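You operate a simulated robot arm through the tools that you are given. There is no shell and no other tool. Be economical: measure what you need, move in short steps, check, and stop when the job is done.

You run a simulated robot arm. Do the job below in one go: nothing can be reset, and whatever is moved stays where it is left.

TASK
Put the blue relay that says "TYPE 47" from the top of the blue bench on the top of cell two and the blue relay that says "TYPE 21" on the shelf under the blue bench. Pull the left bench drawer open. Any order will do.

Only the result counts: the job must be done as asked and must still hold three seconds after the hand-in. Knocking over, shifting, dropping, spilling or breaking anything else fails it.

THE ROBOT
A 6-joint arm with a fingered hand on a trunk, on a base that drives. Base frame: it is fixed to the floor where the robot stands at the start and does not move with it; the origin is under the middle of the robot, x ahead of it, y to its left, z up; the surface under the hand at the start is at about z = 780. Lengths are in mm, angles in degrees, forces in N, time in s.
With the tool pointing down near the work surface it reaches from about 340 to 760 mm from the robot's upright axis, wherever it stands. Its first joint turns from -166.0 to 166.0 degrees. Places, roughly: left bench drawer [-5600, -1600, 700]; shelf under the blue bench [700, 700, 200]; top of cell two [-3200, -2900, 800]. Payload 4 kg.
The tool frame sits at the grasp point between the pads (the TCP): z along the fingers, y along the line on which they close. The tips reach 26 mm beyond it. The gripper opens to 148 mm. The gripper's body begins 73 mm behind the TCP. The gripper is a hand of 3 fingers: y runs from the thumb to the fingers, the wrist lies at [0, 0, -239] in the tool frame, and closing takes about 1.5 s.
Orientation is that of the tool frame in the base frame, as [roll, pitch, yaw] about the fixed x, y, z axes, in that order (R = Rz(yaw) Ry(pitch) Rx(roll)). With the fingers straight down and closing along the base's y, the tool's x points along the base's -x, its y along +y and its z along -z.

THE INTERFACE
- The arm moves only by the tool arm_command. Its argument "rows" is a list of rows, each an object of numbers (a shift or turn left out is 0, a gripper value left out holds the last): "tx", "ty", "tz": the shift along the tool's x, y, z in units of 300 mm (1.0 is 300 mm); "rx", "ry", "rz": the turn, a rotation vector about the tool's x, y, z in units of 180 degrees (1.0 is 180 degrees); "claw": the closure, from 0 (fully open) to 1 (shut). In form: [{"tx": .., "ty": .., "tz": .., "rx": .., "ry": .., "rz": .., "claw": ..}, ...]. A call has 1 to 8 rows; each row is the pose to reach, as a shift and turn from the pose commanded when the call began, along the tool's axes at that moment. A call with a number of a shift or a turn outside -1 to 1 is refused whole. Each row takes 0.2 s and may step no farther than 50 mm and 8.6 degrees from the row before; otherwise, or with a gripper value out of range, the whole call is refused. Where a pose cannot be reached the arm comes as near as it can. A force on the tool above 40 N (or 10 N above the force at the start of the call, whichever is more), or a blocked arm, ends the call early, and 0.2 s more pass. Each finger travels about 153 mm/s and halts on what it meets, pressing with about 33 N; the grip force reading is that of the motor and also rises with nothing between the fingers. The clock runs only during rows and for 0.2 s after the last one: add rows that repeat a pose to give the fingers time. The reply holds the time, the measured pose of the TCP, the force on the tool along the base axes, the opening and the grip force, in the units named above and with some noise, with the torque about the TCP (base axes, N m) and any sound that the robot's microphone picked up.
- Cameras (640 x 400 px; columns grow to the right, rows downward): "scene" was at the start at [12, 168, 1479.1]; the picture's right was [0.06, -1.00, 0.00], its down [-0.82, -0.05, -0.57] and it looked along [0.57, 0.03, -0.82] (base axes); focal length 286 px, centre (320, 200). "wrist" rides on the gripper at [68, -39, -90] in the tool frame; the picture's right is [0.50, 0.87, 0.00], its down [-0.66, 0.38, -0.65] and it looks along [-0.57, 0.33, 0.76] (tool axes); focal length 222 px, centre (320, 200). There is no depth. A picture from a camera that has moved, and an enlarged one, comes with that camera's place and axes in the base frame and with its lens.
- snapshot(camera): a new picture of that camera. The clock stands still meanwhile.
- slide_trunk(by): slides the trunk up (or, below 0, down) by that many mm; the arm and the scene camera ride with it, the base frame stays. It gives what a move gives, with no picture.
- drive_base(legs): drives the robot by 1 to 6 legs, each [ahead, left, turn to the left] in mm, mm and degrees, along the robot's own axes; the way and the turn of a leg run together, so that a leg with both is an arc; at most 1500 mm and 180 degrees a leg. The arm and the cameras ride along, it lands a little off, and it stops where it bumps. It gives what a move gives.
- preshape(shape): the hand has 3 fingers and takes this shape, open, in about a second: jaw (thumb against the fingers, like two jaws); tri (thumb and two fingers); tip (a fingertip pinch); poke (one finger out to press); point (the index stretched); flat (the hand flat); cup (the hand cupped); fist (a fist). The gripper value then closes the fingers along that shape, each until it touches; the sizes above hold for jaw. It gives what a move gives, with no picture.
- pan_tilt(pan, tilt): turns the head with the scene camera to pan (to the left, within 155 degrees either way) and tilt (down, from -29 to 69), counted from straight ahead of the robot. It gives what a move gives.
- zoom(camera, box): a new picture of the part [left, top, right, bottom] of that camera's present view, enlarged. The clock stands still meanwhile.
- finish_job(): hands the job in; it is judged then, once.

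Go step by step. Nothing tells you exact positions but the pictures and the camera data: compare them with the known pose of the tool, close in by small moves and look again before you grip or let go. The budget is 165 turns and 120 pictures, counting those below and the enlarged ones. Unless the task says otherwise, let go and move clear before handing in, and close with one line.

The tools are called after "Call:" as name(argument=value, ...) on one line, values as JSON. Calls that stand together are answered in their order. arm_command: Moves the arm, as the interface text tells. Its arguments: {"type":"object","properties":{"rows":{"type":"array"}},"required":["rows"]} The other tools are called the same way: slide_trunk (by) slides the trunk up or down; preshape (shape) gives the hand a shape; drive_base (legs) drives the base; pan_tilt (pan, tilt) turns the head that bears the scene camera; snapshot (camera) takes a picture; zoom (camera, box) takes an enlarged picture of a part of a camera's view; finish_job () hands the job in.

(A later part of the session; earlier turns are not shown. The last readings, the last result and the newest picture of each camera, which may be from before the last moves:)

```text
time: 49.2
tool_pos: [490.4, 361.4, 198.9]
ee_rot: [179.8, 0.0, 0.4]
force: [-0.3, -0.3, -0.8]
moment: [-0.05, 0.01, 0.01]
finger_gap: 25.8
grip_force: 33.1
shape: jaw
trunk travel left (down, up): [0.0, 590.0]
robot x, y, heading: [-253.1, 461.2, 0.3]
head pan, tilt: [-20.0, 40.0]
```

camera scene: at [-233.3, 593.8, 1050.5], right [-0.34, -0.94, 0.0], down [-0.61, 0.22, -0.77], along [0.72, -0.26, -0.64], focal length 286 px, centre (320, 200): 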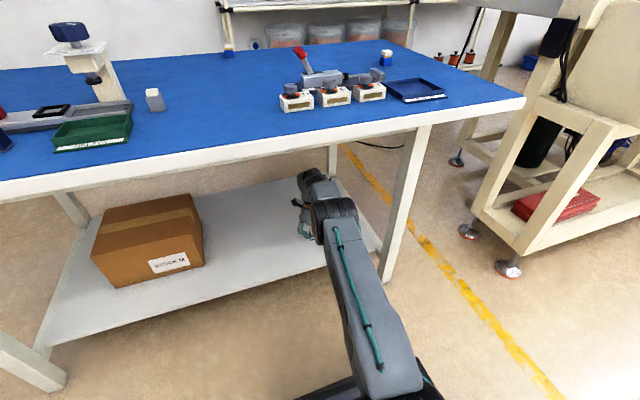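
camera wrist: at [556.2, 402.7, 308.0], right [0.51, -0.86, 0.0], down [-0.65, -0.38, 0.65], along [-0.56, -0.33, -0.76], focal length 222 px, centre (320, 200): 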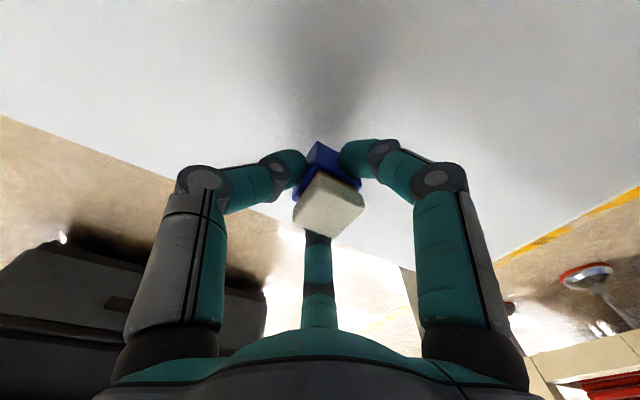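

Call:
arm_command(rows=[{"tz": 0.007}, {"tz": 0.014}, {"tz": 0.021}])

Call:
snapshot(camera="wrist")

```text
time: 50.0
tool_pos: [491.7, 363.9, 191.3]
ee_rot: [179.8, -0.1, 0.4]
force: [1.0, 0.4, -0.3]
moment: [0.0, -0.03, -0.01]
finger_gap: 25.4
grip_force: 33.1
shape: jaw
trunk travel left (down, up): [0.0, 590.0]
robot x, y, heading: [-253.9, 458.1, 0.3]
head pan, tilt: [-20.0, 40.0]
```

```text
81 pictures are left
camera wrist: at [557.5, 403.1, 283.5], right [0.51, -0.86, 0.0], down [-0.65, -0.38, 0.65], along [-0.56, -0.33, -0.76], focal length 222 px, centre (320, 200)
```

wrist: 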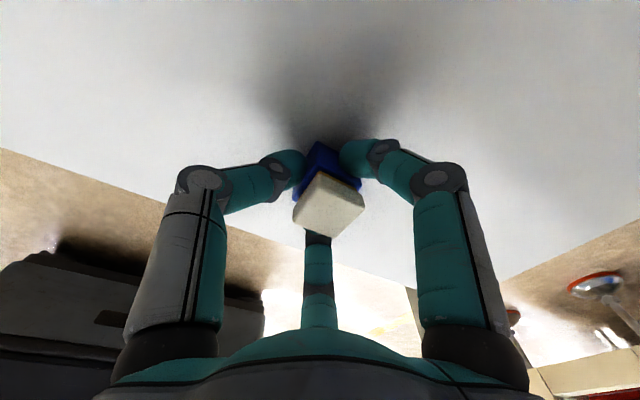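

Call:
arm_command(rows=[{"tz": 0.007}, {"tz": 0.014}, {"tz": 0.021}, {"tz": 0.028}, {"tz": 0.035}])

```text
time: 51.1
tool_pos: [494.4, 362.4, 190.6]
ee_rot: [179.8, -0.7, 0.4]
force: [-5.9, 1.4, 22.7]
moment: [-0.05, 0.17, 0.0]
finger_gap: 27.7
grip_force: 33.3
shape: jaw
trunk travel left (down, up): [0.0, 590.0]
robot x, y, heading: [-252.0, 459.5, 0.4]
head pan, tilt: [-20.0, 40.0]
stopped in row 5: the force on the tool passed its limit at 42 N (the readings are from after the stop); the commanded pose is now the measured one
```

The relay now rests on the shelf (contact force). I ease off 2 mm and open the fingers.

Call:
arm_command(rows=[{"tz": -0.006}, {"tz": -0.006}])

Call:
arm_command(rows=[{"claw": 0.7}, {"claw": 0.6}, {"claw": 0.5}, {"claw": 0.35}, {"claw": 0.35}])

Call:
snapshot(camera="wrist")

```text
time: 51.7
tool_pos: [494.2, 362.0, 189.5]
ee_rot: [179.8, -0.6, 0.4]
force: [1.2, -0.8, 20.4]
moment: [-0.07, -0.03, -0.01]
finger_gap: 27.8
grip_force: 32.9
shape: jaw
trunk travel left (down, up): [0.0, 590.0]
robot x, y, heading: [-255.0, 462.7, 0.6]
head pan, tilt: [-20.0, 40.0]
```

```text
time: 52.9
tool_pos: [492.2, 362.7, 186.8]
ee_rot: [179.8, -0.4, 0.4]
force: [1.5, 1.1, 1.2]
moment: [-0.04, 0.08, 0.0]
finger_gap: 94.4
grip_force: 0.1
shape: jaw
trunk travel left (down, up): [0.0, 590.0]
robot x, y, heading: [-252.6, 457.1, 0.3]
head pan, tilt: [-20.0, 40.0]
```

```text
80 pictures are left
camera wrist: at [558.5, 403.2, 278.6], right [0.51, -0.86, 0.01], down [-0.66, -0.38, 0.65], along [-0.56, -0.33, -0.76], focal length 222 px, centre (320, 200)
```

wrist: 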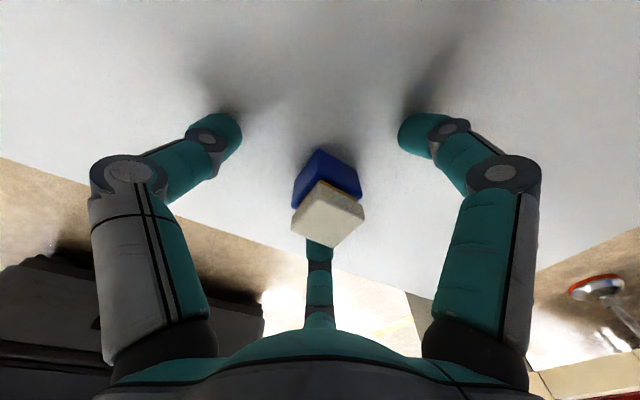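

TYPE 21 stands free on the shelf. I raise the hand and retract along the path it came in.

Call:
arm_command(rows=[{"tz": -0.11}, {"tz": -0.22}, {"tx": -0.12, "tz": -0.26}, {"tx": -0.26, "tz": -0.34}, {"tx": -0.4, "tz": -0.36}, {"tx": -0.56, "tz": -0.36}, {"tx": -0.72, "tz": -0.36}, {"tx": -0.88, "tz": -0.36}])

Call:
snapshot(camera="scene")

```text
time: 54.7
tool_pos: [225.3, 360.0, 295.1]
ee_rot: [179.8, -0.4, 0.4]
force: [-0.5, -0.4, -1.4]
moment: [-0.01, -0.02, 0.01]
finger_gap: 96.0
grip_force: 0.0
shape: jaw
trunk travel left (down, up): [0.0, 590.0]
robot x, y, heading: [-253.0, 459.6, 0.0]
head pan, tilt: [-20.0, 40.0]
```

```text
79 pictures are left
camera scene: at [-233.2, 593.9, 1050.4], right [-0.34, -0.94, 0.0], down [-0.61, 0.22, -0.77], along [0.72, -0.26, -0.64], focal length 286 px, centre (320, 200)
```

scene: 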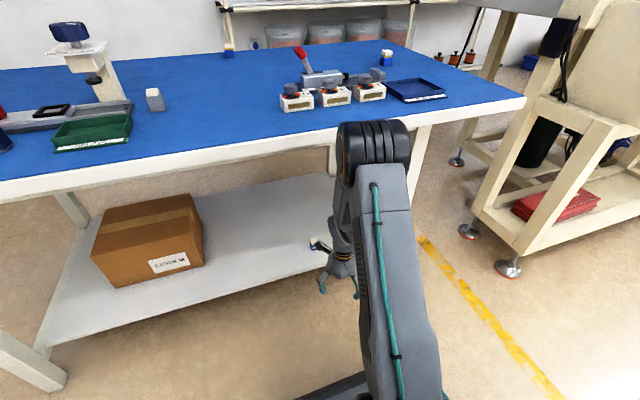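

TYPE 21 is standing on the shelf. I back off, raise the trunk and arm, and return to the start position for TYPE 47.

Call:
drive_base(legs=[[-150, 0, 0]])

Call:
slide_trunk(by=400)

Call:
slide_trunk(by=150)

Call:
arm_command(rows=[{"tz": -0.15}, {"tz": -0.3}, {"tz": -0.45}, {"tz": -0.6}])

Call:
drive_base(legs=[[0, -360, 0], [350, 0, 0]])

Call:
pan_tilt(pan=0, tilt=50)

Call:
snapshot(camera="scene")

```text
time: 56.1
tool_pos: [76.6, 358.2, 293.7]
ee_rot: [179.8, -0.5, 0.4]
force: [1.0, -0.5, -0.5]
moment: [-0.01, 0.0, 0.01]
finger_gap: 96.0
grip_force: 0.2
shape: jaw
trunk travel left (down, up): [0.0, 590.0]
robot x, y, heading: [-399.3, 456.0, 0.3]
head pan, tilt: [-20.0, 40.0]
```

```text
time: 59.9
tool_pos: [77.1, 359.4, 693.5]
ee_rot: [179.9, -0.4, 0.5]
force: [-0.5, -0.5, -0.1]
moment: [0.0, -0.02, 0.02]
finger_gap: 96.0
grip_force: 0.1
shape: jaw
trunk travel left (down, up): [-400.0, 190.0]
robot x, y, heading: [-399.3, 455.8, 0.3]
head pan, tilt: [-20.0, 40.0]
```

```text
time: 61.7
tool_pos: [77.0, 358.7, 845.0]
ee_rot: [179.8, -0.5, 0.4]
force: [0.8, 0.1, 0.0]
moment: [0.03, -0.01, 0.02]
finger_gap: 95.6
grip_force: 0.1
shape: jaw
trunk travel left (down, up): [-550.0, 40.0]
robot x, y, heading: [-400.4, 458.2, 0.5]
head pan, tilt: [-20.0, 40.0]
```

```text
time: 62.7
tool_pos: [76.0, 358.7, 1023.3]
ee_rot: [179.8, -0.4, 0.3]
force: [0.6, 0.0, -0.2]
moment: [0.03, 0.01, -0.03]
finger_gap: 96.0
grip_force: 0.0
shape: jaw
trunk travel left (down, up): [-550.0, 40.0]
robot x, y, heading: [-401.0, 459.2, 0.4]
head pan, tilt: [-20.0, 40.0]
```

```text
time: 66.8
tool_pos: [424.4, 10.6, 1022.0]
ee_rot: [179.8, -0.3, 0.5]
force: [0.4, 0.5, -0.1]
moment: [-0.02, -0.04, 0.01]
finger_gap: 96.0
grip_force: 0.1
shape: jaw
trunk travel left (down, up): [-550.0, 40.0]
robot x, y, heading: [-53.3, 107.8, 0.5]
head pan, tilt: [-20.0, 40.0]
```

```text
time: 67.6
tool_pos: [425.8, 10.5, 1023.5]
ee_rot: [179.8, -0.5, 0.5]
force: [0.0, -0.5, 0.2]
moment: [0.02, 0.0, 0.0]
finger_gap: 95.6
grip_force: 0.0
shape: jaw
trunk travel left (down, up): [-550.0, 40.0]
robot x, y, heading: [-47.1, 111.1, 0.6]
head pan, tilt: [0.0, 50.0]
```

```text
78 pictures are left
camera scene: at [-35.5, 272.7, 1586.3], right [0.01, -1.0, 0.0], down [-0.77, -0.01, -0.64], along [0.64, 0.01, -0.77], focal length 286 px, centre (320, 200)
```

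scene: 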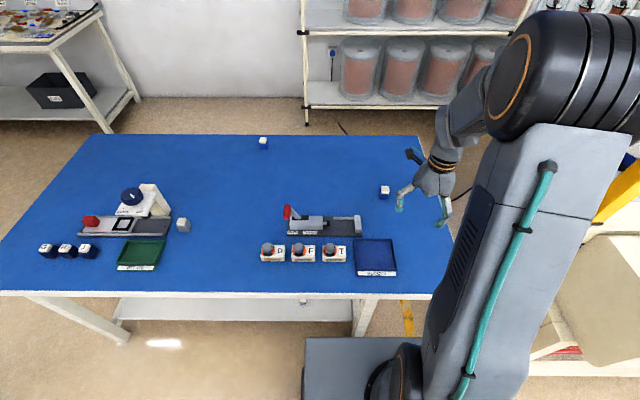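

I move above TYPE 47 at [657, 40] and verify with the wrist camera.

Call:
arm_command(rows=[{"tx": 0.129, "ty": -0.016, "tz": 0.065}, {"tx": 0.258, "ty": -0.032, "tz": 0.13}, {"tx": 0.387, "ty": -0.049, "tz": 0.195}, {"tx": 0.516, "ty": -0.066, "tz": 0.26}, {"tx": 0.645, "ty": -0.083, "tz": 0.325}, {"tx": 0.773, "ty": -0.1, "tz": 0.39}])

Call:
zoom(camera="wrist", box=[240, 75, 400, 175])

```text
time: 69.0
tool_pos: [658.2, 43.2, 909.4]
ee_rot: [179.7, -0.4, 0.7]
force: [-0.1, -0.6, 0.3]
moment: [0.02, 0.0, 0.05]
finger_gap: 96.0
grip_force: 0.0
shape: jaw
trunk travel left (down, up): [-550.0, 40.0]
robot x, y, heading: [-49.2, 109.7, 0.6]
head pan, tilt: [0.0, 50.0]
```

```text
4.00 times, centred on (320, 125) of wrist
camera zoom: at [724.1, 84.1, 1000.4], right [0.51, -0.86, 0.01], down [-0.66, -0.38, 0.65], along [-0.56, -0.33, -0.76], focal length 888 px, centre (320, 500)
```

zoom: 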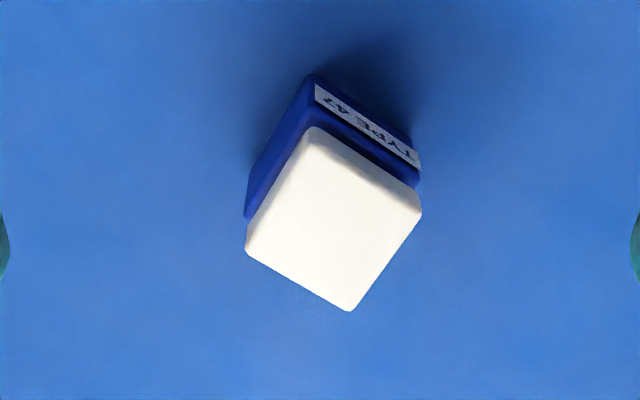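

Centre confirmed at about [659, 42]. I descend and grip.

Call:
arm_command(rows=[{"tz": 0.16, "tx": 0.002, "ty": 0.003}, {"tz": 0.27, "tx": 0.002, "ty": 0.003}, {"tz": 0.32, "tx": 0.002, "ty": 0.003}])

Call:
arm_command(rows=[{"claw": 1}, {"claw": 1}, {"claw": 1}, {"claw": 1}, {"claw": 1}, {"claw": 1}, {"claw": 1}, {"claw": 1}])

Call:
arm_command(rows=[{"tz": -0.16}, {"tz": -0.32}, {"tz": -0.48}, {"tz": -0.64}, {"tx": -0.16, "tz": -0.68}, {"tx": -0.32, "tz": -0.7}, {"tx": -0.48, "tz": -0.7}, {"tx": -0.64, "tz": -0.7}])

Call:
snapshot(camera="wrist")

```text
time: 69.8
tool_pos: [659.3, 41.3, 810.7]
ee_rot: [179.8, -0.5, 0.5]
force: [1.0, -0.7, -0.1]
moment: [0.0, -0.01, 0.01]
finger_gap: 95.5
grip_force: 0.0
shape: jaw
trunk travel left (down, up): [-550.0, 40.0]
robot x, y, heading: [-50.5, 111.3, 0.2]
head pan, tilt: [0.0, 50.0]
```

```text
time: 71.6
tool_pos: [659.3, 42.1, 811.8]
ee_rot: [179.8, -0.4, 0.5]
force: [0.2, -0.1, -0.8]
moment: [0.0, 0.02, 0.0]
finger_gap: 25.2
grip_force: 32.6
shape: jaw
trunk travel left (down, up): [-550.0, 40.0]
robot x, y, heading: [-54.1, 108.6, 0.4]
head pan, tilt: [0.0, 50.0]
```

```text
time: 73.4
tool_pos: [464.2, 42.5, 1019.8]
ee_rot: [179.8, -0.5, 0.5]
force: [-0.2, -0.2, -0.3]
moment: [-0.01, 0.02, -0.05]
finger_gap: 24.6
grip_force: 33.4
shape: jaw
trunk travel left (down, up): [-550.0, 40.0]
robot x, y, heading: [-50.8, 109.6, 0.4]
head pan, tilt: [0.0, 50.0]
```

```text
76 pictures are left
camera wrist: at [529.0, 83.1, 1110.8], right [0.51, -0.86, 0.01], down [-0.66, -0.38, 0.65], along [-0.56, -0.33, -0.76], focal length 222 px, centre (320, 200)
```

wrist: 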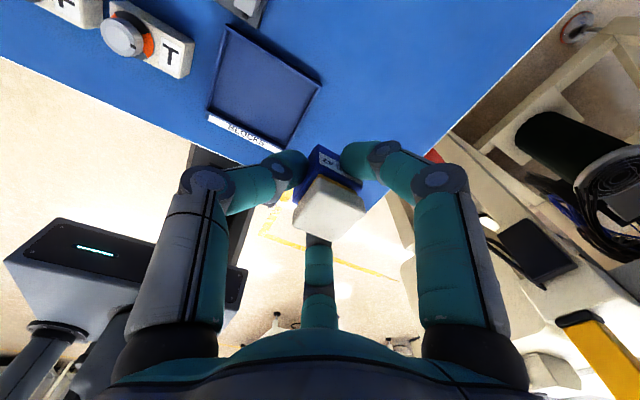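

TYPE 47 is held firmly. I back away from the bench 900 mm, turn toward cell two and look.

Call:
drive_base(legs=[[-900, 0, 0], [0, 0, -125]])

Call:
pan_tilt(pan=15, tilt=20)

Call:
snapshot(camera="scene")

Call:
snapshot(camera="wrist")

```text
time: 83.5
tool_pos: [-1324.2, -272.6, 1020.4]
ee_rot: [179.8, -0.4, -126.1]
force: [0.7, -0.2, -0.3]
moment: [0.0, -0.02, -0.02]
finger_gap: 24.6
grip_force: 33.2
shape: jaw
trunk travel left (down, up): [-550.0, 40.0]
robot x, y, heading: [-965.3, 102.0, -126.3]
head pan, tilt: [0.0, 50.0]
```

```text
time: 84.4
tool_pos: [-1321.7, -272.9, 1018.8]
ee_rot: [179.7, -0.4, -126.1]
force: [0.6, -0.4, -1.4]
moment: [0.02, 0.03, 0.01]
finger_gap: 24.7
grip_force: 33.0
shape: jaw
trunk travel left (down, up): [-550.0, 40.0]
robot x, y, heading: [-964.0, 100.5, -126.2]
head pan, tilt: [15.0, 20.0]
```

```text
75 pictures are left
camera scene: at [-829.7, -30.6, 1631.7], right [-0.93, 0.36, 0.0], down [0.12, 0.32, -0.94], along [-0.34, -0.88, -0.34], focal length 286 px, centre (320, 200)
```

scene: 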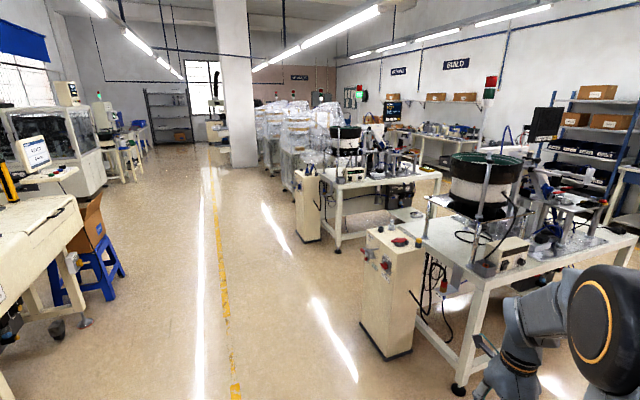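

```text
74 pictures are left
camera wrist: at [-1332.1, -349.3, 1110.5], right [-0.99, 0.11, 0.01], down [0.09, 0.76, 0.65], along [0.06, 0.65, -0.76], focal length 222 px, centre (320, 200)
```

wrist: 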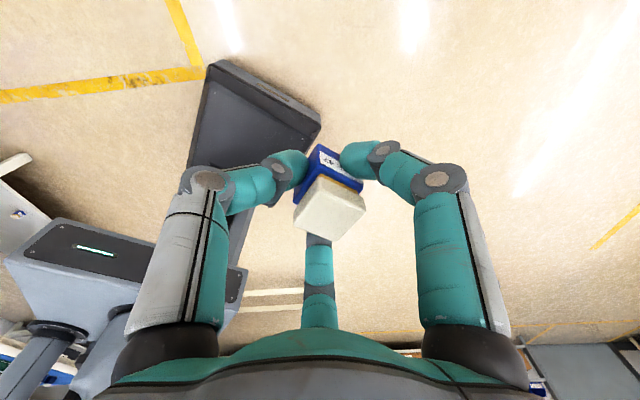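

Cell one is the near one (x<-1740, y≈-860 and beyond); cell two's front edge is near y≈-2600, x≈-2050 to -3300. I turn to face -y and drive down the aisle, then look into the gap between the cells.

Call:
drive_base(legs=[[0, 0, 36], [1500, 0, 0], [550, 0, 0]])

Call:
pan_tilt(pan=-70, tilt=25)

Call:
snapshot(camera="scene")

```text
time: 96.2
tool_pos: [-1040.3, -2438.6, 1020.0]
ee_rot: [179.8, -0.4, -90.0]
force: [0.3, 0.0, 0.0]
moment: [-0.01, 0.03, -0.01]
finger_gap: 24.5
grip_force: 33.0
shape: jaw
trunk travel left (down, up): [-550.0, 40.0]
robot x, y, heading: [-970.9, -1922.9, -90.0]
head pan, tilt: [15.0, 20.0]
```

```text
time: 97.8
tool_pos: [-1040.7, -2437.8, 1018.7]
ee_rot: [179.8, -0.4, -90.0]
force: [-0.6, -0.5, -0.9]
moment: [-0.02, 0.0, 0.01]
finger_gap: 24.6
grip_force: 32.9
shape: jaw
trunk travel left (down, up): [-550.0, 40.0]
robot x, y, heading: [-966.7, -1922.1, -90.1]
head pan, tilt: [-70.0, 25.0]
```

```text
73 pictures are left
camera scene: at [-893.1, -1892.0, 1623.7], right [-0.34, 0.94, 0.0], down [0.4, 0.14, -0.91], along [-0.85, -0.31, -0.42], focal length 286 px, centre (320, 200)
```

scene: 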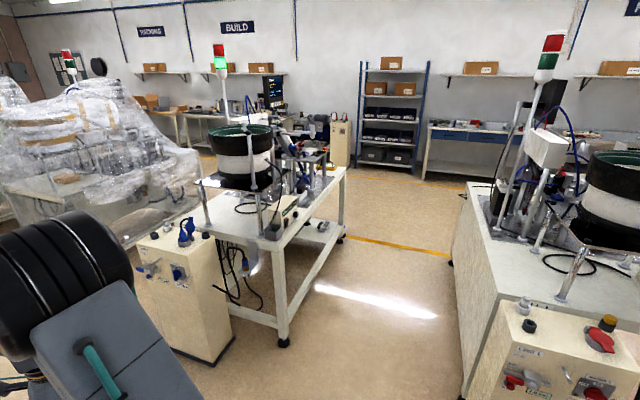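

Cell two's table has its front edge at y≈-2550 from x≈-2000 to -3330, and the aisle to cell one (y>-1470) is ~1080 mm wide. I zoom on its top for a free spot.

Call:
zoom(camera="scene", box=[190, 110, 360, 250])

Call:
zoom(camera="scene", box=[440, 80, 640, 400])

```text
2.86 times, centred on (275, 180) of scene
camera zoom: at [-893.1, -1892.0, 1623.7], right [-0.34, 0.94, 0.0], down [0.4, 0.14, -0.91], along [-0.85, -0.31, -0.42], focal length 816 px, centre (449, 257)
```

zoom: 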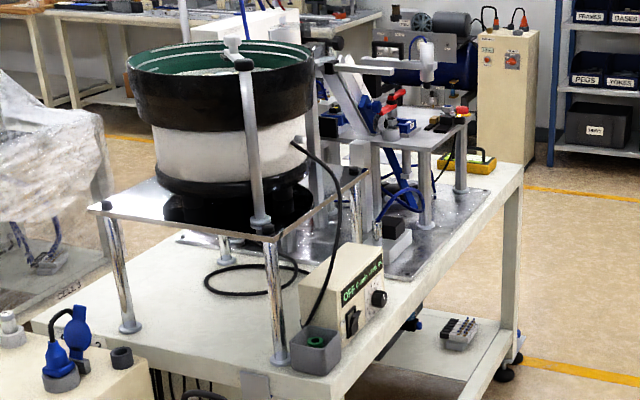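

```text
1.25 times, centred on (540, 240) of scene
camera zoom: at [-893.1, -1892.0, 1623.7], right [-0.34, 0.94, 0.0], down [0.4, 0.14, -0.91], along [-0.85, -0.31, -0.42], focal length 357 px, centre (45, 150)
```

zoom: 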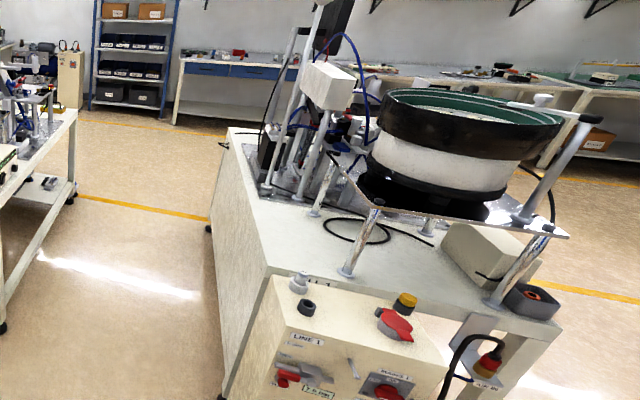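

There's a free white strip along the front edge of cell two, beyond the controller box. I retract the hand, centre in the aisle, then sidestep into it to about x=-2700.

Call:
arm_command(rows=[{"tx": -0.12}, {"tx": -0.24}, {"tx": -0.34}])

Call:
drive_base(legs=[[50, 0, 0], [0, -1500, 0], [0, -230, 0]])

Call:
pan_tilt(pan=0, tilt=45)

Call:
snapshot(camera="scene")

Call:
snapshot(camera="wrist")

```text
time: 98.6
tool_pos: [-1039.6, -2335.7, 1016.7]
ee_rot: [179.8, -0.5, -90.0]
force: [0.2, 0.0, -0.1]
moment: [-0.01, 0.02, 0.03]
finger_gap: 24.4
grip_force: 33.1
shape: jaw
trunk travel left (down, up): [-550.0, 40.0]
robot x, y, heading: [-965.4, -1921.3, -90.1]
head pan, tilt: [-70.0, 25.0]
```

```text
time: 107.9
tool_pos: [-2768.0, -2384.7, 1017.2]
ee_rot: [179.8, -0.4, -89.6]
force: [-0.3, -0.1, -0.3]
moment: [-0.01, -0.01, 0.02]
finger_gap: 24.3
grip_force: 33.3
shape: jaw
trunk travel left (down, up): [-550.0, 40.0]
robot x, y, heading: [-2702.0, -1973.6, -89.8]
head pan, tilt: [-70.0, 25.0]
```

```text
time: 109.3
tool_pos: [-2766.7, -2385.0, 1016.3]
ee_rot: [179.9, -0.4, -89.6]
force: [0.5, 0.7, -0.5]
moment: [0.03, 0.02, 0.0]
finger_gap: 24.4
grip_force: 33.0
shape: jaw
trunk travel left (down, up): [-550.0, 40.0]
robot x, y, heading: [-2702.1, -1969.4, -89.4]
head pan, tilt: [0.0, 45.0]
```

```text
70 pictures are left
camera scene: at [-2537.3, -1990.1, 1593.2], right [-1.0, -0.01, 0.0], down [0.0, 0.71, -0.71], along [0.0, -0.71, -0.71], focal length 286 px, centre (320, 200)
```

scene: 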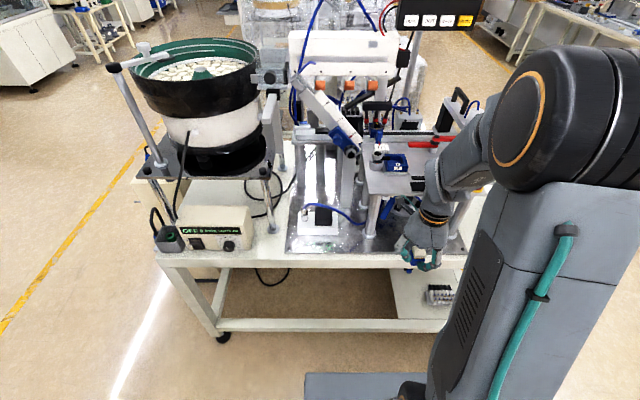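

```text
69 pictures are left
camera wrist: at [-2728.3, -2451.0, 1108.2], right [-0.86, -0.51, 0.01], down [-0.38, 0.66, 0.65], along [-0.33, 0.56, -0.76], focal length 222 px, centre (320, 200)
```

wrist: 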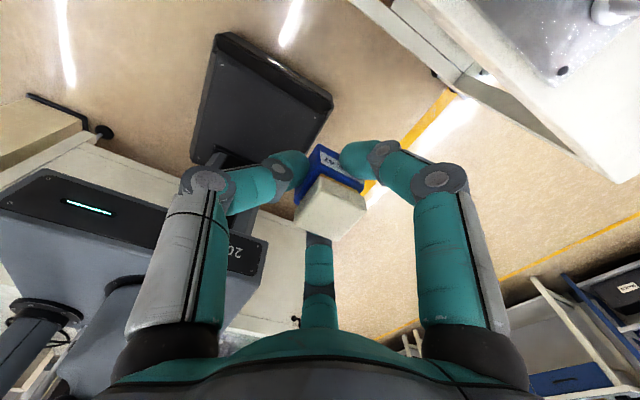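

The metal plate fills the middle here and a bowl post crowds the gap by the controller. I sidestep 400 mm further to see the table's far end.

Call:
drive_base(legs=[[0, -420, 0]])

Call:
pan_tilt(pan=0, tilt=45)

Call:
snapshot(camera="scene")

Call:
pan_tilt(pan=-35, tilt=45)

Call:
snapshot(camera="scene")

```text
time: 111.9
tool_pos: [-3190.9, -2385.2, 1017.2]
ee_rot: [179.8, -0.3, -90.0]
force: [-0.5, -0.8, -0.3]
moment: [0.02, 0.0, -0.02]
finger_gap: 24.1
grip_force: 33.5
shape: jaw
trunk travel left (down, up): [-550.0, 40.0]
robot x, y, heading: [-3121.4, -1972.3, -90.0]
head pan, tilt: [0.0, 45.0]
```

```text
time: 112.5
tool_pos: [-3192.4, -2386.6, 1016.6]
ee_rot: [179.8, -0.3, -90.0]
force: [-0.4, 0.0, -0.6]
moment: [-0.03, -0.01, -0.02]
finger_gap: 24.5
grip_force: 33.9
shape: jaw
trunk travel left (down, up): [-550.0, 40.0]
robot x, y, heading: [-3122.6, -1977.3, -90.1]
head pan, tilt: [0.0, 45.0]
```

```text
68 pictures are left
camera scene: at [-2959.8, -1992.4, 1593.2], right [-1.0, 0.0, 0.0], down [0.0, 0.71, -0.71], along [0.0, -0.71, -0.71], focal length 286 px, centre (320, 200)
```

scene: 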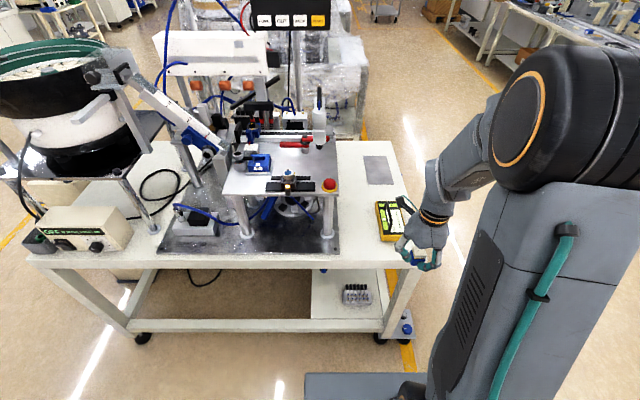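

```text
time: 113.5
tool_pos: [-3191.8, -2386.6, 1016.8]
ee_rot: [179.8, -0.4, -90.0]
force: [0.2, -0.8, -0.4]
moment: [-0.04, 0.01, 0.03]
finger_gap: 24.2
grip_force: 33.1
shape: jaw
trunk travel left (down, up): [-550.0, 40.0]
robot x, y, heading: [-3121.6, -1973.5, -90.0]
head pan, tilt: [-35.0, 45.0]
```

```text
67 pictures are left
camera scene: at [-3006.4, -1977.8, 1593.2], right [-0.82, 0.57, 0.0], down [0.41, 0.58, -0.71], along [-0.41, -0.58, -0.71], focal length 286 px, centre (320, 200)
```

scene: 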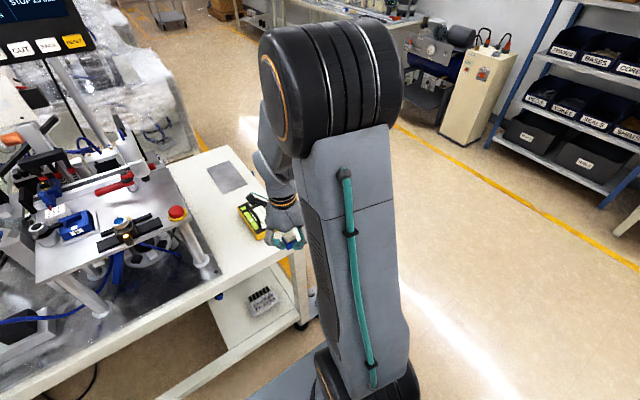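

The far end has a free white strip between the plate (edge x≈-3026) and the yellow pendant (x≈-3164), with clear space at its front around [-3100, -2570]. I bring the hand over it and check with the wrist camera.

Call:
arm_command(rows=[{"ty": -0.153}, {"ty": -0.307}, {"ty": -0.307, "tx": 0.15}, {"ty": -0.307, "tx": 0.3}, {"ty": -0.307, "tx": 0.45}, {"ty": -0.307, "tx": 0.6}])

Call:
snapshot(camera="wrist")

Call:
pan_tilt(pan=5, tilt=45)

Call:
snapshot(camera="scene")

```text
time: 114.9
tool_pos: [-3099.6, -2565.6, 1019.3]
ee_rot: [179.7, -0.3, -89.9]
force: [-0.4, -0.1, 0.4]
moment: [-0.05, 0.01, -0.01]
finger_gap: 24.4
grip_force: 33.1
shape: jaw
trunk travel left (down, up): [-550.0, 40.0]
robot x, y, heading: [-3123.0, -1976.4, -90.2]
head pan, tilt: [-35.0, 45.0]
```

```text
66 pictures are left
camera wrist: at [-3061.2, -2632.3, 1109.7], right [-0.87, -0.5, 0.01], down [-0.38, 0.66, 0.65], along [-0.33, 0.56, -0.76], focal length 222 px, centre (320, 200)
```

wrist: 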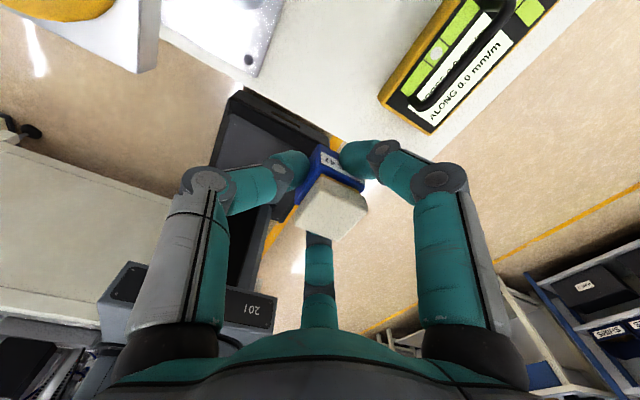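

```text
time: 116.0
tool_pos: [-3100.1, -2564.5, 1018.6]
ee_rot: [179.8, -0.5, -90.0]
force: [0.0, -0.4, 0.5]
moment: [-0.02, -0.03, -0.01]
finger_gap: 24.4
grip_force: 33.3
shape: jaw
trunk travel left (down, up): [-550.0, 40.0]
robot x, y, heading: [-3118.7, -1973.0, -90.0]
head pan, tilt: [5.0, 45.0]
```

```text
65 pictures are left
camera scene: at [-2952.7, -1992.2, 1593.2], right [-1.0, -0.09, 0.0], down [-0.06, 0.7, -0.71], along [0.06, -0.7, -0.71], focal length 286 px, centre (320, 200)
```

scene: 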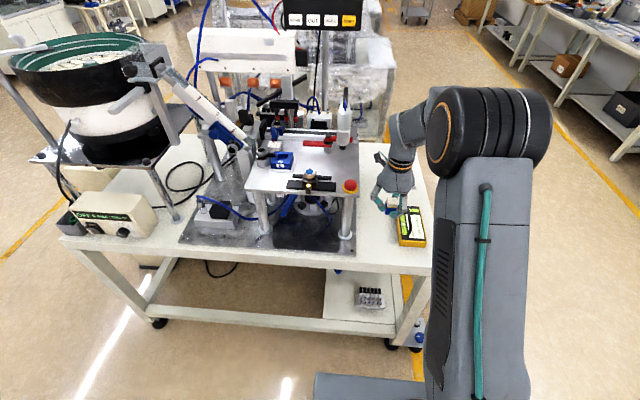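

The spot is confirmed: front edge y≈-2524, plate corner [-3025, -2539], pendant starting x≈-3172. I nudge 15 mm inward and descend to ~z 850.

Call:
arm_command(rows=[{"tx": 0.05, "tz": 0.1}, {"tx": 0.05, "tz": 0.25}, {"tx": 0.05, "tz": 0.4}, {"tx": 0.05, "tz": 0.5}])

Call:
snapshot(camera="wrist")

Call:
zoom(camera="scene", box=[320, 120, 480, 270])

```text
time: 117.0
tool_pos: [-3098.7, -2583.0, 869.1]
ee_rot: [179.8, -0.3, -90.0]
force: [-0.3, 0.4, 0.0]
moment: [0.03, 0.0, 0.01]
finger_gap: 24.2
grip_force: 32.8
shape: jaw
trunk travel left (down, up): [-550.0, 40.0]
robot x, y, heading: [-3120.8, -1973.8, -90.3]
head pan, tilt: [5.0, 45.0]
```

```text
64 pictures are left
camera wrist: at [-3060.4, -2648.8, 960.3], right [-0.87, -0.5, 0.01], down [-0.38, 0.66, 0.65], along [-0.33, 0.56, -0.76], focal length 222 px, centre (320, 200)
```

wrist: 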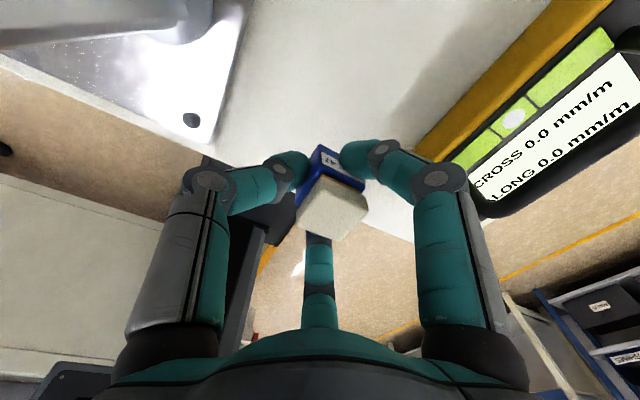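

```text
2.67 times, centred on (400, 195) of scene
camera zoom: at [-2952.6, -1992.5, 1593.2], right [-1.0, -0.09, 0.0], down [-0.06, 0.7, -0.71], along [0.06, -0.7, -0.71], focal length 762 px, centre (107, 213)
```

zoom: 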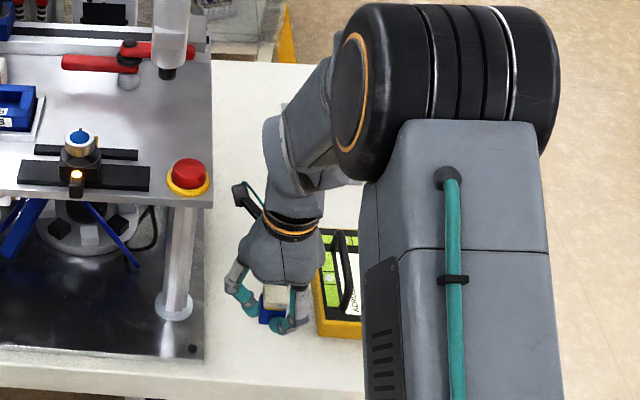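

Clearances look fine. I lower the remaining distance in small steps.

Call:
arm_command(rows=[{"tz": 0.05}, {"tz": 0.09}])

Call:
arm_command(rows=[{"tz": 0.007}, {"tz": 0.014}, {"tz": 0.021}, {"tz": 0.028}])

```text
time: 117.6
tool_pos: [-3099.0, -2584.4, 840.7]
ee_rot: [179.8, -0.5, -90.1]
force: [-0.4, 0.1, -0.7]
moment: [-0.01, 0.0, -0.02]
finger_gap: 24.2
grip_force: 33.1
shape: jaw
trunk travel left (down, up): [-550.0, 40.0]
robot x, y, heading: [-3119.0, -1972.9, -90.0]
head pan, tilt: [5.0, 45.0]
```

```text
time: 118.6
tool_pos: [-3101.1, -2582.8, 833.1]
ee_rot: [179.7, -0.4, -90.0]
force: [-0.7, -0.5, -0.9]
moment: [0.02, 0.02, -0.04]
finger_gap: 24.0
grip_force: 33.2
shape: jaw
trunk travel left (down, up): [-550.0, 40.0]
robot x, y, heading: [-3120.6, -1973.4, -89.8]
head pan, tilt: [5.0, 45.0]
```

Call:
arm_command(rows=[{"tz": 0.006}, {"tz": 0.012}, {"tz": 0.018}])

Call:
snapshot(camera="wrist")

```text
time: 119.4
tool_pos: [-3098.8, -2583.3, 827.3]
ee_rot: [179.8, -0.4, -89.9]
force: [0.4, -0.4, -0.3]
moment: [0.0, -0.01, 0.0]
finger_gap: 24.3
grip_force: 32.9
shape: jaw
trunk travel left (down, up): [-550.0, 40.0]
robot x, y, heading: [-3124.6, -1974.8, -89.8]
head pan, tilt: [5.0, 45.0]
```

```text
62 pictures are left
camera wrist: at [-3061.3, -2648.6, 919.0], right [-0.87, -0.5, 0.01], down [-0.38, 0.66, 0.65], along [-0.33, 0.56, -0.76], focal length 222 px, centre (320, 200)
```

wrist: 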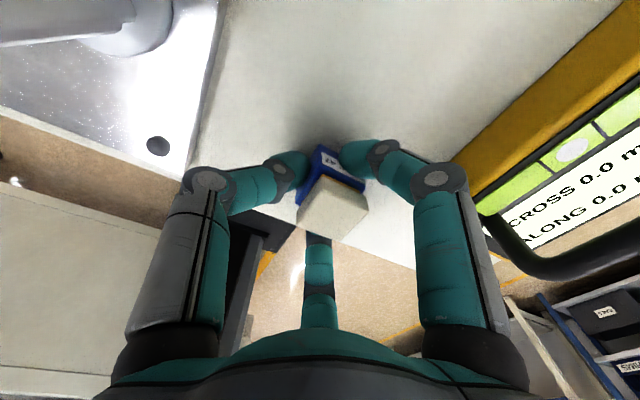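

Call:
arm_command(rows=[{"tz": 0.006}, {"tz": 0.012}, {"tz": 0.018}, {"tz": 0.024}])

```text
time: 120.4
tool_pos: [-3100.4, -2581.9, 821.0]
ee_rot: [179.8, -0.4, -90.0]
force: [0.3, -0.8, -1.3]
moment: [0.01, 0.0, 0.0]
finger_gap: 24.2
grip_force: 33.0
shape: jaw
trunk travel left (down, up): [-550.0, 40.0]
robot x, y, heading: [-3121.3, -1977.0, -89.9]
head pan, tilt: [5.0, 45.0]
```

Call:
arm_command(rows=[{"tz": 0.006}, {"tz": 0.012}, {"tz": 0.018}, {"tz": 0.024}])

Call:
snapshot(camera="wrist")

```text
time: 121.4
tool_pos: [-3098.8, -2581.9, 816.4]
ee_rot: [179.8, -0.9, -90.0]
force: [5.4, -3.3, 40.3]
moment: [-0.14, 0.09, -0.02]
finger_gap: 25.7
grip_force: 32.9
shape: jaw
trunk travel left (down, up): [-550.0, 40.0]
robot x, y, heading: [-3116.8, -1975.3, -89.9]
head pan, tilt: [5.0, 45.0]
```

```text
61 pictures are left
camera wrist: at [-3061.3, -2647.6, 908.3], right [-0.87, -0.5, 0.01], down [-0.38, 0.66, 0.65], along [-0.33, 0.55, -0.76], focal length 222 px, centre (320, 200)
```

wrist: 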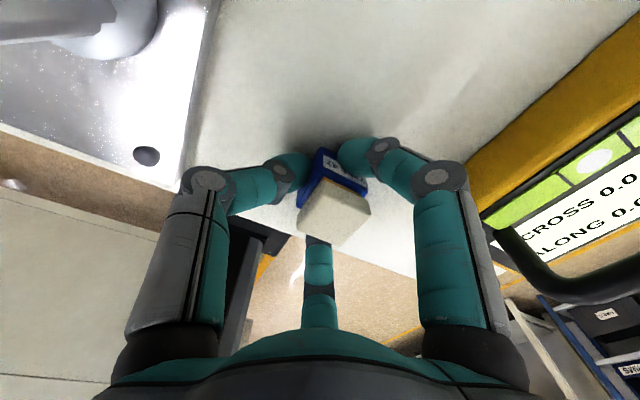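

Contact with the tabletop. I ease off ~3 mm, then open just enough to free it.

Call:
arm_command(rows=[{"tz": -0.009}, {"tz": -0.009}])

Call:
arm_command(rows=[{"claw": 0.75}, {"claw": 0.7}, {"claw": 0.6}, {"claw": 0.55}, {"claw": 0.55}])

Call:
snapshot(camera="wrist")

```text
time: 122.0
tool_pos: [-3099.9, -2581.8, 817.1]
ee_rot: [179.8, -0.6, -90.0]
force: [5.6, -4.7, 27.1]
moment: [-0.23, -0.02, -0.09]
finger_gap: 25.9
grip_force: 33.0
shape: jaw
trunk travel left (down, up): [-550.0, 40.0]
robot x, y, heading: [-3123.3, -1973.9, -90.1]
head pan, tilt: [5.0, 45.0]
```

```text
time: 123.2
tool_pos: [-3100.5, -2581.5, 816.7]
ee_rot: [179.8, -0.3, -90.0]
force: [-1.0, 0.5, 10.6]
moment: [0.05, -0.01, 0.02]
finger_gap: 63.0
grip_force: 0.0
shape: jaw
trunk travel left (down, up): [-550.0, 40.0]
robot x, y, heading: [-3126.5, -1973.1, -90.0]
head pan, tilt: [5.0, 45.0]
```

```text
60 pictures are left
camera wrist: at [-3062.1, -2647.6, 907.5], right [-0.87, -0.5, 0.01], down [-0.38, 0.66, 0.65], along [-0.33, 0.56, -0.76], focal length 222 px, centre (320, 200)
```

wrist: 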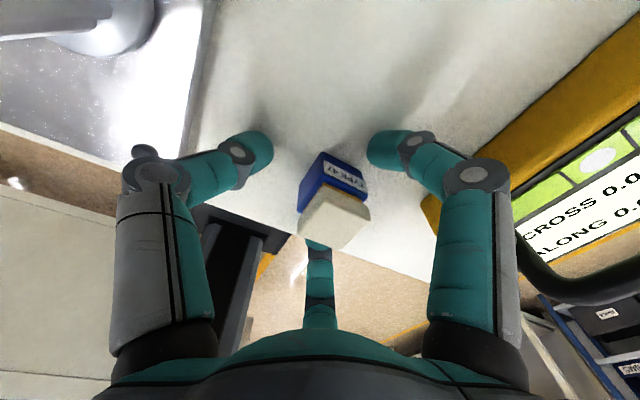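

The relay stands free on cell two's top. I lift straight up and pull back.

Call:
arm_command(rows=[{"tz": -0.06}, {"tz": -0.2}, {"tz": -0.35}, {"tz": -0.5}, {"tz": -0.65}, {"tz": -0.68, "tx": -0.15}, {"tz": -0.68, "tx": -0.3}, {"tz": -0.68, "tx": -0.45}])

Call:
arm_command(rows=[{"tx": -0.1}, {"tx": -0.2}])

Call:
snapshot(camera="scene")

```text
time: 125.0
tool_pos: [-3103.0, -2443.9, 1020.1]
ee_rot: [179.8, -0.4, -90.0]
force: [-0.3, 0.1, -0.1]
moment: [-0.01, -0.02, -0.02]
finger_gap: 66.3
grip_force: 0.1
shape: jaw
trunk travel left (down, up): [-550.0, 40.0]
robot x, y, heading: [-3122.9, -1971.8, -90.1]
head pan, tilt: [5.0, 45.0]
```

```text
time: 125.6
tool_pos: [-3101.8, -2385.5, 1018.4]
ee_rot: [179.8, -0.4, -90.0]
force: [-0.7, 0.2, -0.1]
moment: [0.0, 0.0, 0.01]
finger_gap: 66.0
grip_force: 0.1
shape: jaw
trunk travel left (down, up): [-550.0, 40.0]
robot x, y, heading: [-3122.4, -1971.4, -89.9]
head pan, tilt: [5.0, 45.0]
```

```text
59 pictures are left
camera scene: at [-2952.7, -1991.5, 1593.2], right [-1.0, -0.09, 0.0], down [-0.06, 0.7, -0.71], along [0.06, -0.7, -0.71], focal length 286 px, centre (320, 200)
```

scene: 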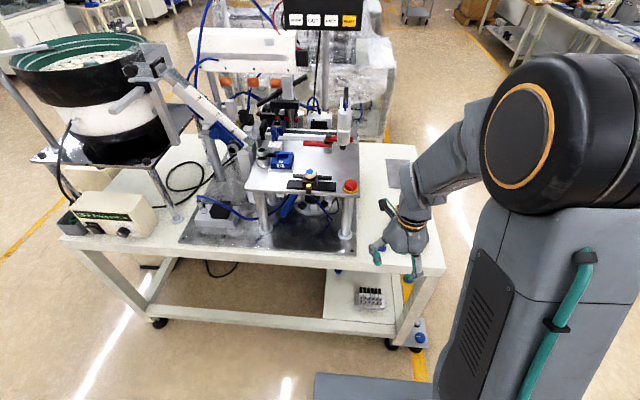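

Next is the drawer. I sidestep 1000 mm toward the back wall, turn to face it, and look back at both things.

Call:
drive_base(legs=[[0, -1000, 0], [0, 0, -90]])

Call:
pan_tilt(pan=0, tilt=25)

Call:
snapshot(camera="scene")

Call:
pan_tilt(pan=130, tilt=35)

Call:
snapshot(camera="scene")

```text
time: 134.7
tool_pos: [-4550.0, -1960.6, 1019.9]
ee_rot: [179.8, -0.3, 177.6]
force: [0.1, 0.1, 0.8]
moment: [0.0, 0.01, 0.04]
finger_gap: 66.4
grip_force: 0.0
shape: jaw
trunk travel left (down, up): [-550.0, 40.0]
robot x, y, heading: [-4133.7, -1959.9, 177.8]
head pan, tilt: [5.0, 45.0]
```

```text
time: 135.5
tool_pos: [-4549.0, -1960.0, 1018.2]
ee_rot: [179.8, -0.4, 177.6]
force: [1.0, 0.3, -0.3]
moment: [-0.04, 0.0, 0.01]
finger_gap: 66.5
grip_force: 0.0
shape: jaw
trunk travel left (down, up): [-550.0, 40.0]
robot x, y, heading: [-4136.2, -1958.8, 177.5]
head pan, tilt: [0.0, 25.0]
```

```text
58 pictures are left
camera scene: at [-4174.8, -2116.0, 1623.7], right [0.04, 1.0, 0.0], down [0.42, -0.02, -0.91], along [-0.91, 0.04, -0.42], focal length 286 px, centre (320, 200)
```

scene: 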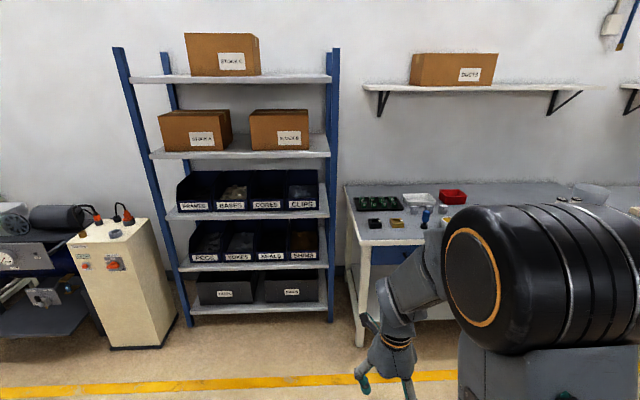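

```text
time: 137.6
tool_pos: [-4548.5, -1961.6, 1019.6]
ee_rot: [179.8, -0.3, 177.6]
force: [-0.7, -0.5, -0.4]
moment: [-0.01, 0.0, -0.01]
finger_gap: 66.2
grip_force: 0.1
shape: jaw
trunk travel left (down, up): [-550.0, 40.0]
robot x, y, heading: [-4135.6, -1956.0, 177.7]
head pan, tilt: [130.0, 35.0]
```

```text
57 pictures are left
camera scene: at [-4029.0, -2189.6, 1608.0], right [-0.79, -0.61, 0.0], down [-0.35, 0.45, -0.82], along [0.5, -0.65, -0.57], focal length 286 px, centre (320, 200)
```

scene: 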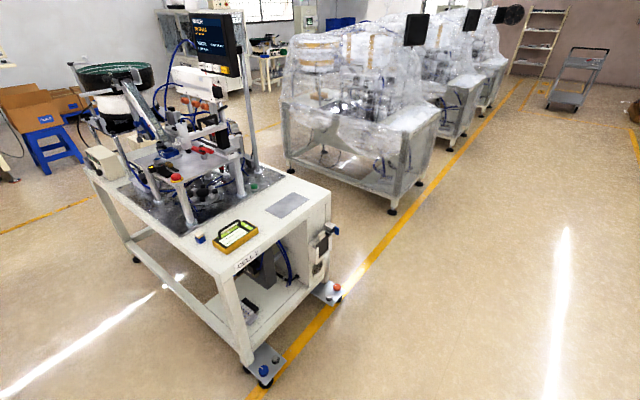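

Call:
zoom(camera="scene", box=[170, 210, 290, 290])

```text
5.00 times, centred on (230, 250) of scene
camera zoom: at [-4029.0, -2189.6, 1608.0], right [-0.79, -0.61, 0.0], down [-0.35, 0.45, -0.82], along [0.5, -0.65, -0.57], focal length 1428 px, centre (770, -50)
```

zoom: 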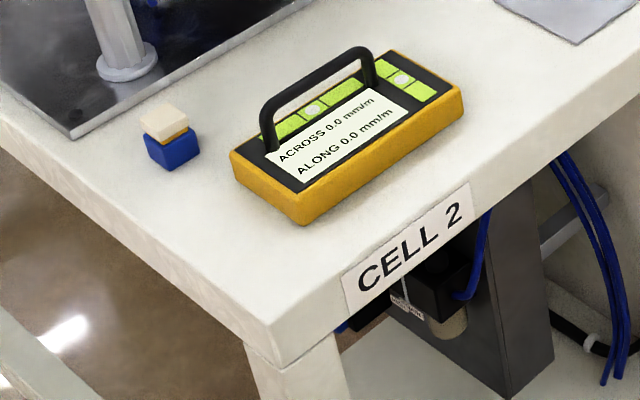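

TYPE 47 stands well on the table labelled CELL 2. The drawer bench's front is at x≈-5450 with its left end at y≈-1850; I drive to face its left drawer.

Call:
drive_base(legs=[[0, 0, 2.4], [0, -700, 0], [250, 0, 0]])

Call:
pan_tilt(pan=10, tilt=35)

Call:
snapshot(camera="scene")

```text
time: 143.3
tool_pos: [-4804.0, -1269.1, 1019.6]
ee_rot: [179.8, -0.4, -180.0]
force: [0.6, 0.0, 0.9]
moment: [-0.01, 0.0, 0.02]
finger_gap: 66.4
grip_force: 0.2
shape: jaw
trunk travel left (down, up): [-550.0, 40.0]
robot x, y, heading: [-4390.2, -1248.5, 180.0]
head pan, tilt: [130.0, 35.0]
```

```text
time: 145.3
tool_pos: [-4802.4, -1268.9, 1019.1]
ee_rot: [179.9, -0.4, -180.0]
force: [0.4, -0.5, 0.0]
moment: [-0.01, -0.01, 0.0]
finger_gap: 66.4
grip_force: 0.0
shape: jaw
trunk travel left (down, up): [-550.0, 40.0]
robot x, y, heading: [-4388.9, -1247.3, 179.9]
head pan, tilt: [10.0, 35.0]
```

```text
55 pictures are left
camera scene: at [-4416.8, -1425.1, 1608.0], right [-0.17, 0.98, 0.0], down [0.56, 0.1, -0.82], along [-0.81, -0.14, -0.57], focal length 286 px, centre (320, 200)
```

scene: 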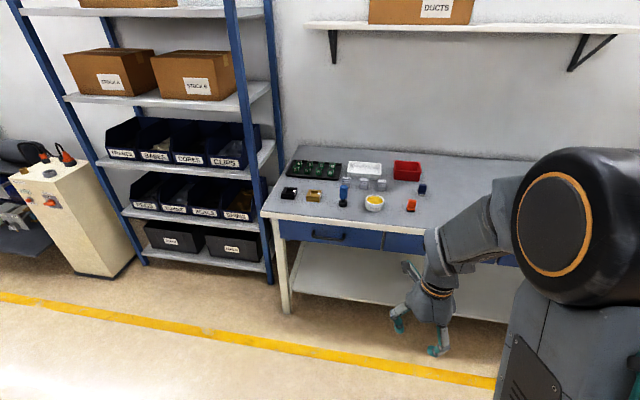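

Call:
zoom(camera="scene", box=[250, 190, 450, 315])

```text
3.20 times, centred on (350, 252) of scene
camera zoom: at [-4416.8, -1425.1, 1608.0], right [-0.17, 0.98, 0.0], down [0.56, 0.1, -0.82], along [-0.81, -0.14, -0.57], focal length 914 px, centre (224, 32)
```

zoom: 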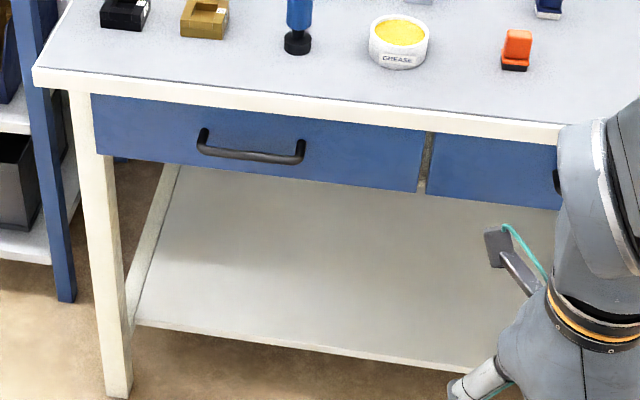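

The left drawer has a black D-handle spanning y≈-1633 to -1481 at z≈690. I reorient the hand in free space to point horizontally ahead with the fingers closing vertically.

Call:
arm_command(rows=[{"tx": 0.06, "ry": 0.0445}, {"tx": 0.12, "ry": 0.089}, {"tx": 0.18, "ry": 0.1335}, {"tx": 0.24, "ry": 0.178}, {"tx": 0.3, "ry": 0.2222}, {"tx": 0.36, "ry": 0.2667}])

Call:
arm_command(rows=[{"tx": 0.037, "tz": 0.041, "ry": 0.039}, {"tx": 0.074, "tz": 0.083, "ry": 0.078}, {"tx": 0.111, "tz": 0.124, "ry": 0.117}, {"tx": 0.149, "tz": 0.166, "ry": 0.156}, {"tx": 0.186, "tz": 0.207, "ry": 0.195}, {"tx": 0.223, "tz": 0.248, "ry": 0.2333}])

Call:
arm_command(rows=[{"rz": -0.046}, {"rz": -0.092}, {"rz": -0.138}, {"rz": -0.184}, {"rz": -0.23}, {"rz": -0.276}])

Call:
arm_command(rows=[{"rz": -0.045}, {"rz": -0.09}, {"rz": -0.135}, {"rz": -0.18}, {"rz": -0.224}])

```text
time: 146.7
tool_pos: [-4911.2, -1269.1, 1020.1]
ee_rot: [179.6, -48.5, -179.8]
force: [0.8, -0.9, 0.4]
moment: [0.02, -0.03, -0.02]
finger_gap: 66.2
grip_force: 0.0
shape: jaw
out of reach, approached as far as the arm can: row 4
trunk travel left (down, up): [-550.0, 40.0]
robot x, y, heading: [-4390.1, -1250.9, 180.0]
head pan, tilt: [10.0, 35.0]
```

```text
time: 148.1
tool_pos: [-5010.8, -1269.5, 1020.4]
ee_rot: [20.6, -89.5, -20.7]
force: [-0.1, -0.1, -0.3]
moment: [-0.04, -0.03, -0.02]
finger_gap: 66.5
grip_force: 0.1
shape: jaw
trunk travel left (down, up): [-550.0, 40.0]
robot x, y, heading: [-4388.4, -1248.0, 180.1]
head pan, tilt: [10.0, 35.0]
```

```text
time: 149.5
tool_pos: [-5011.3, -1268.4, 1020.3]
ee_rot: [89.4, -39.9, -89.7]
force: [-0.7, -0.6, 0.6]
moment: [0.02, 0.04, 0.0]
finger_gap: 66.5
grip_force: 0.1
shape: jaw
trunk travel left (down, up): [-550.0, 40.0]
robot x, y, heading: [-4389.1, -1252.3, 180.2]
head pan, tilt: [10.0, 35.0]
```

```text
time: 150.7
tool_pos: [-5011.1, -1269.1, 1021.1]
ee_rot: [89.6, 0.3, -90.0]
force: [0.6, -0.5, -0.4]
moment: [0.01, 0.02, 0.0]
finger_gap: 66.2
grip_force: 0.0
shape: jaw
trunk travel left (down, up): [-550.0, 40.0]
robot x, y, heading: [-4390.9, -1250.4, 180.3]
head pan, tilt: [10.0, 35.0]
```

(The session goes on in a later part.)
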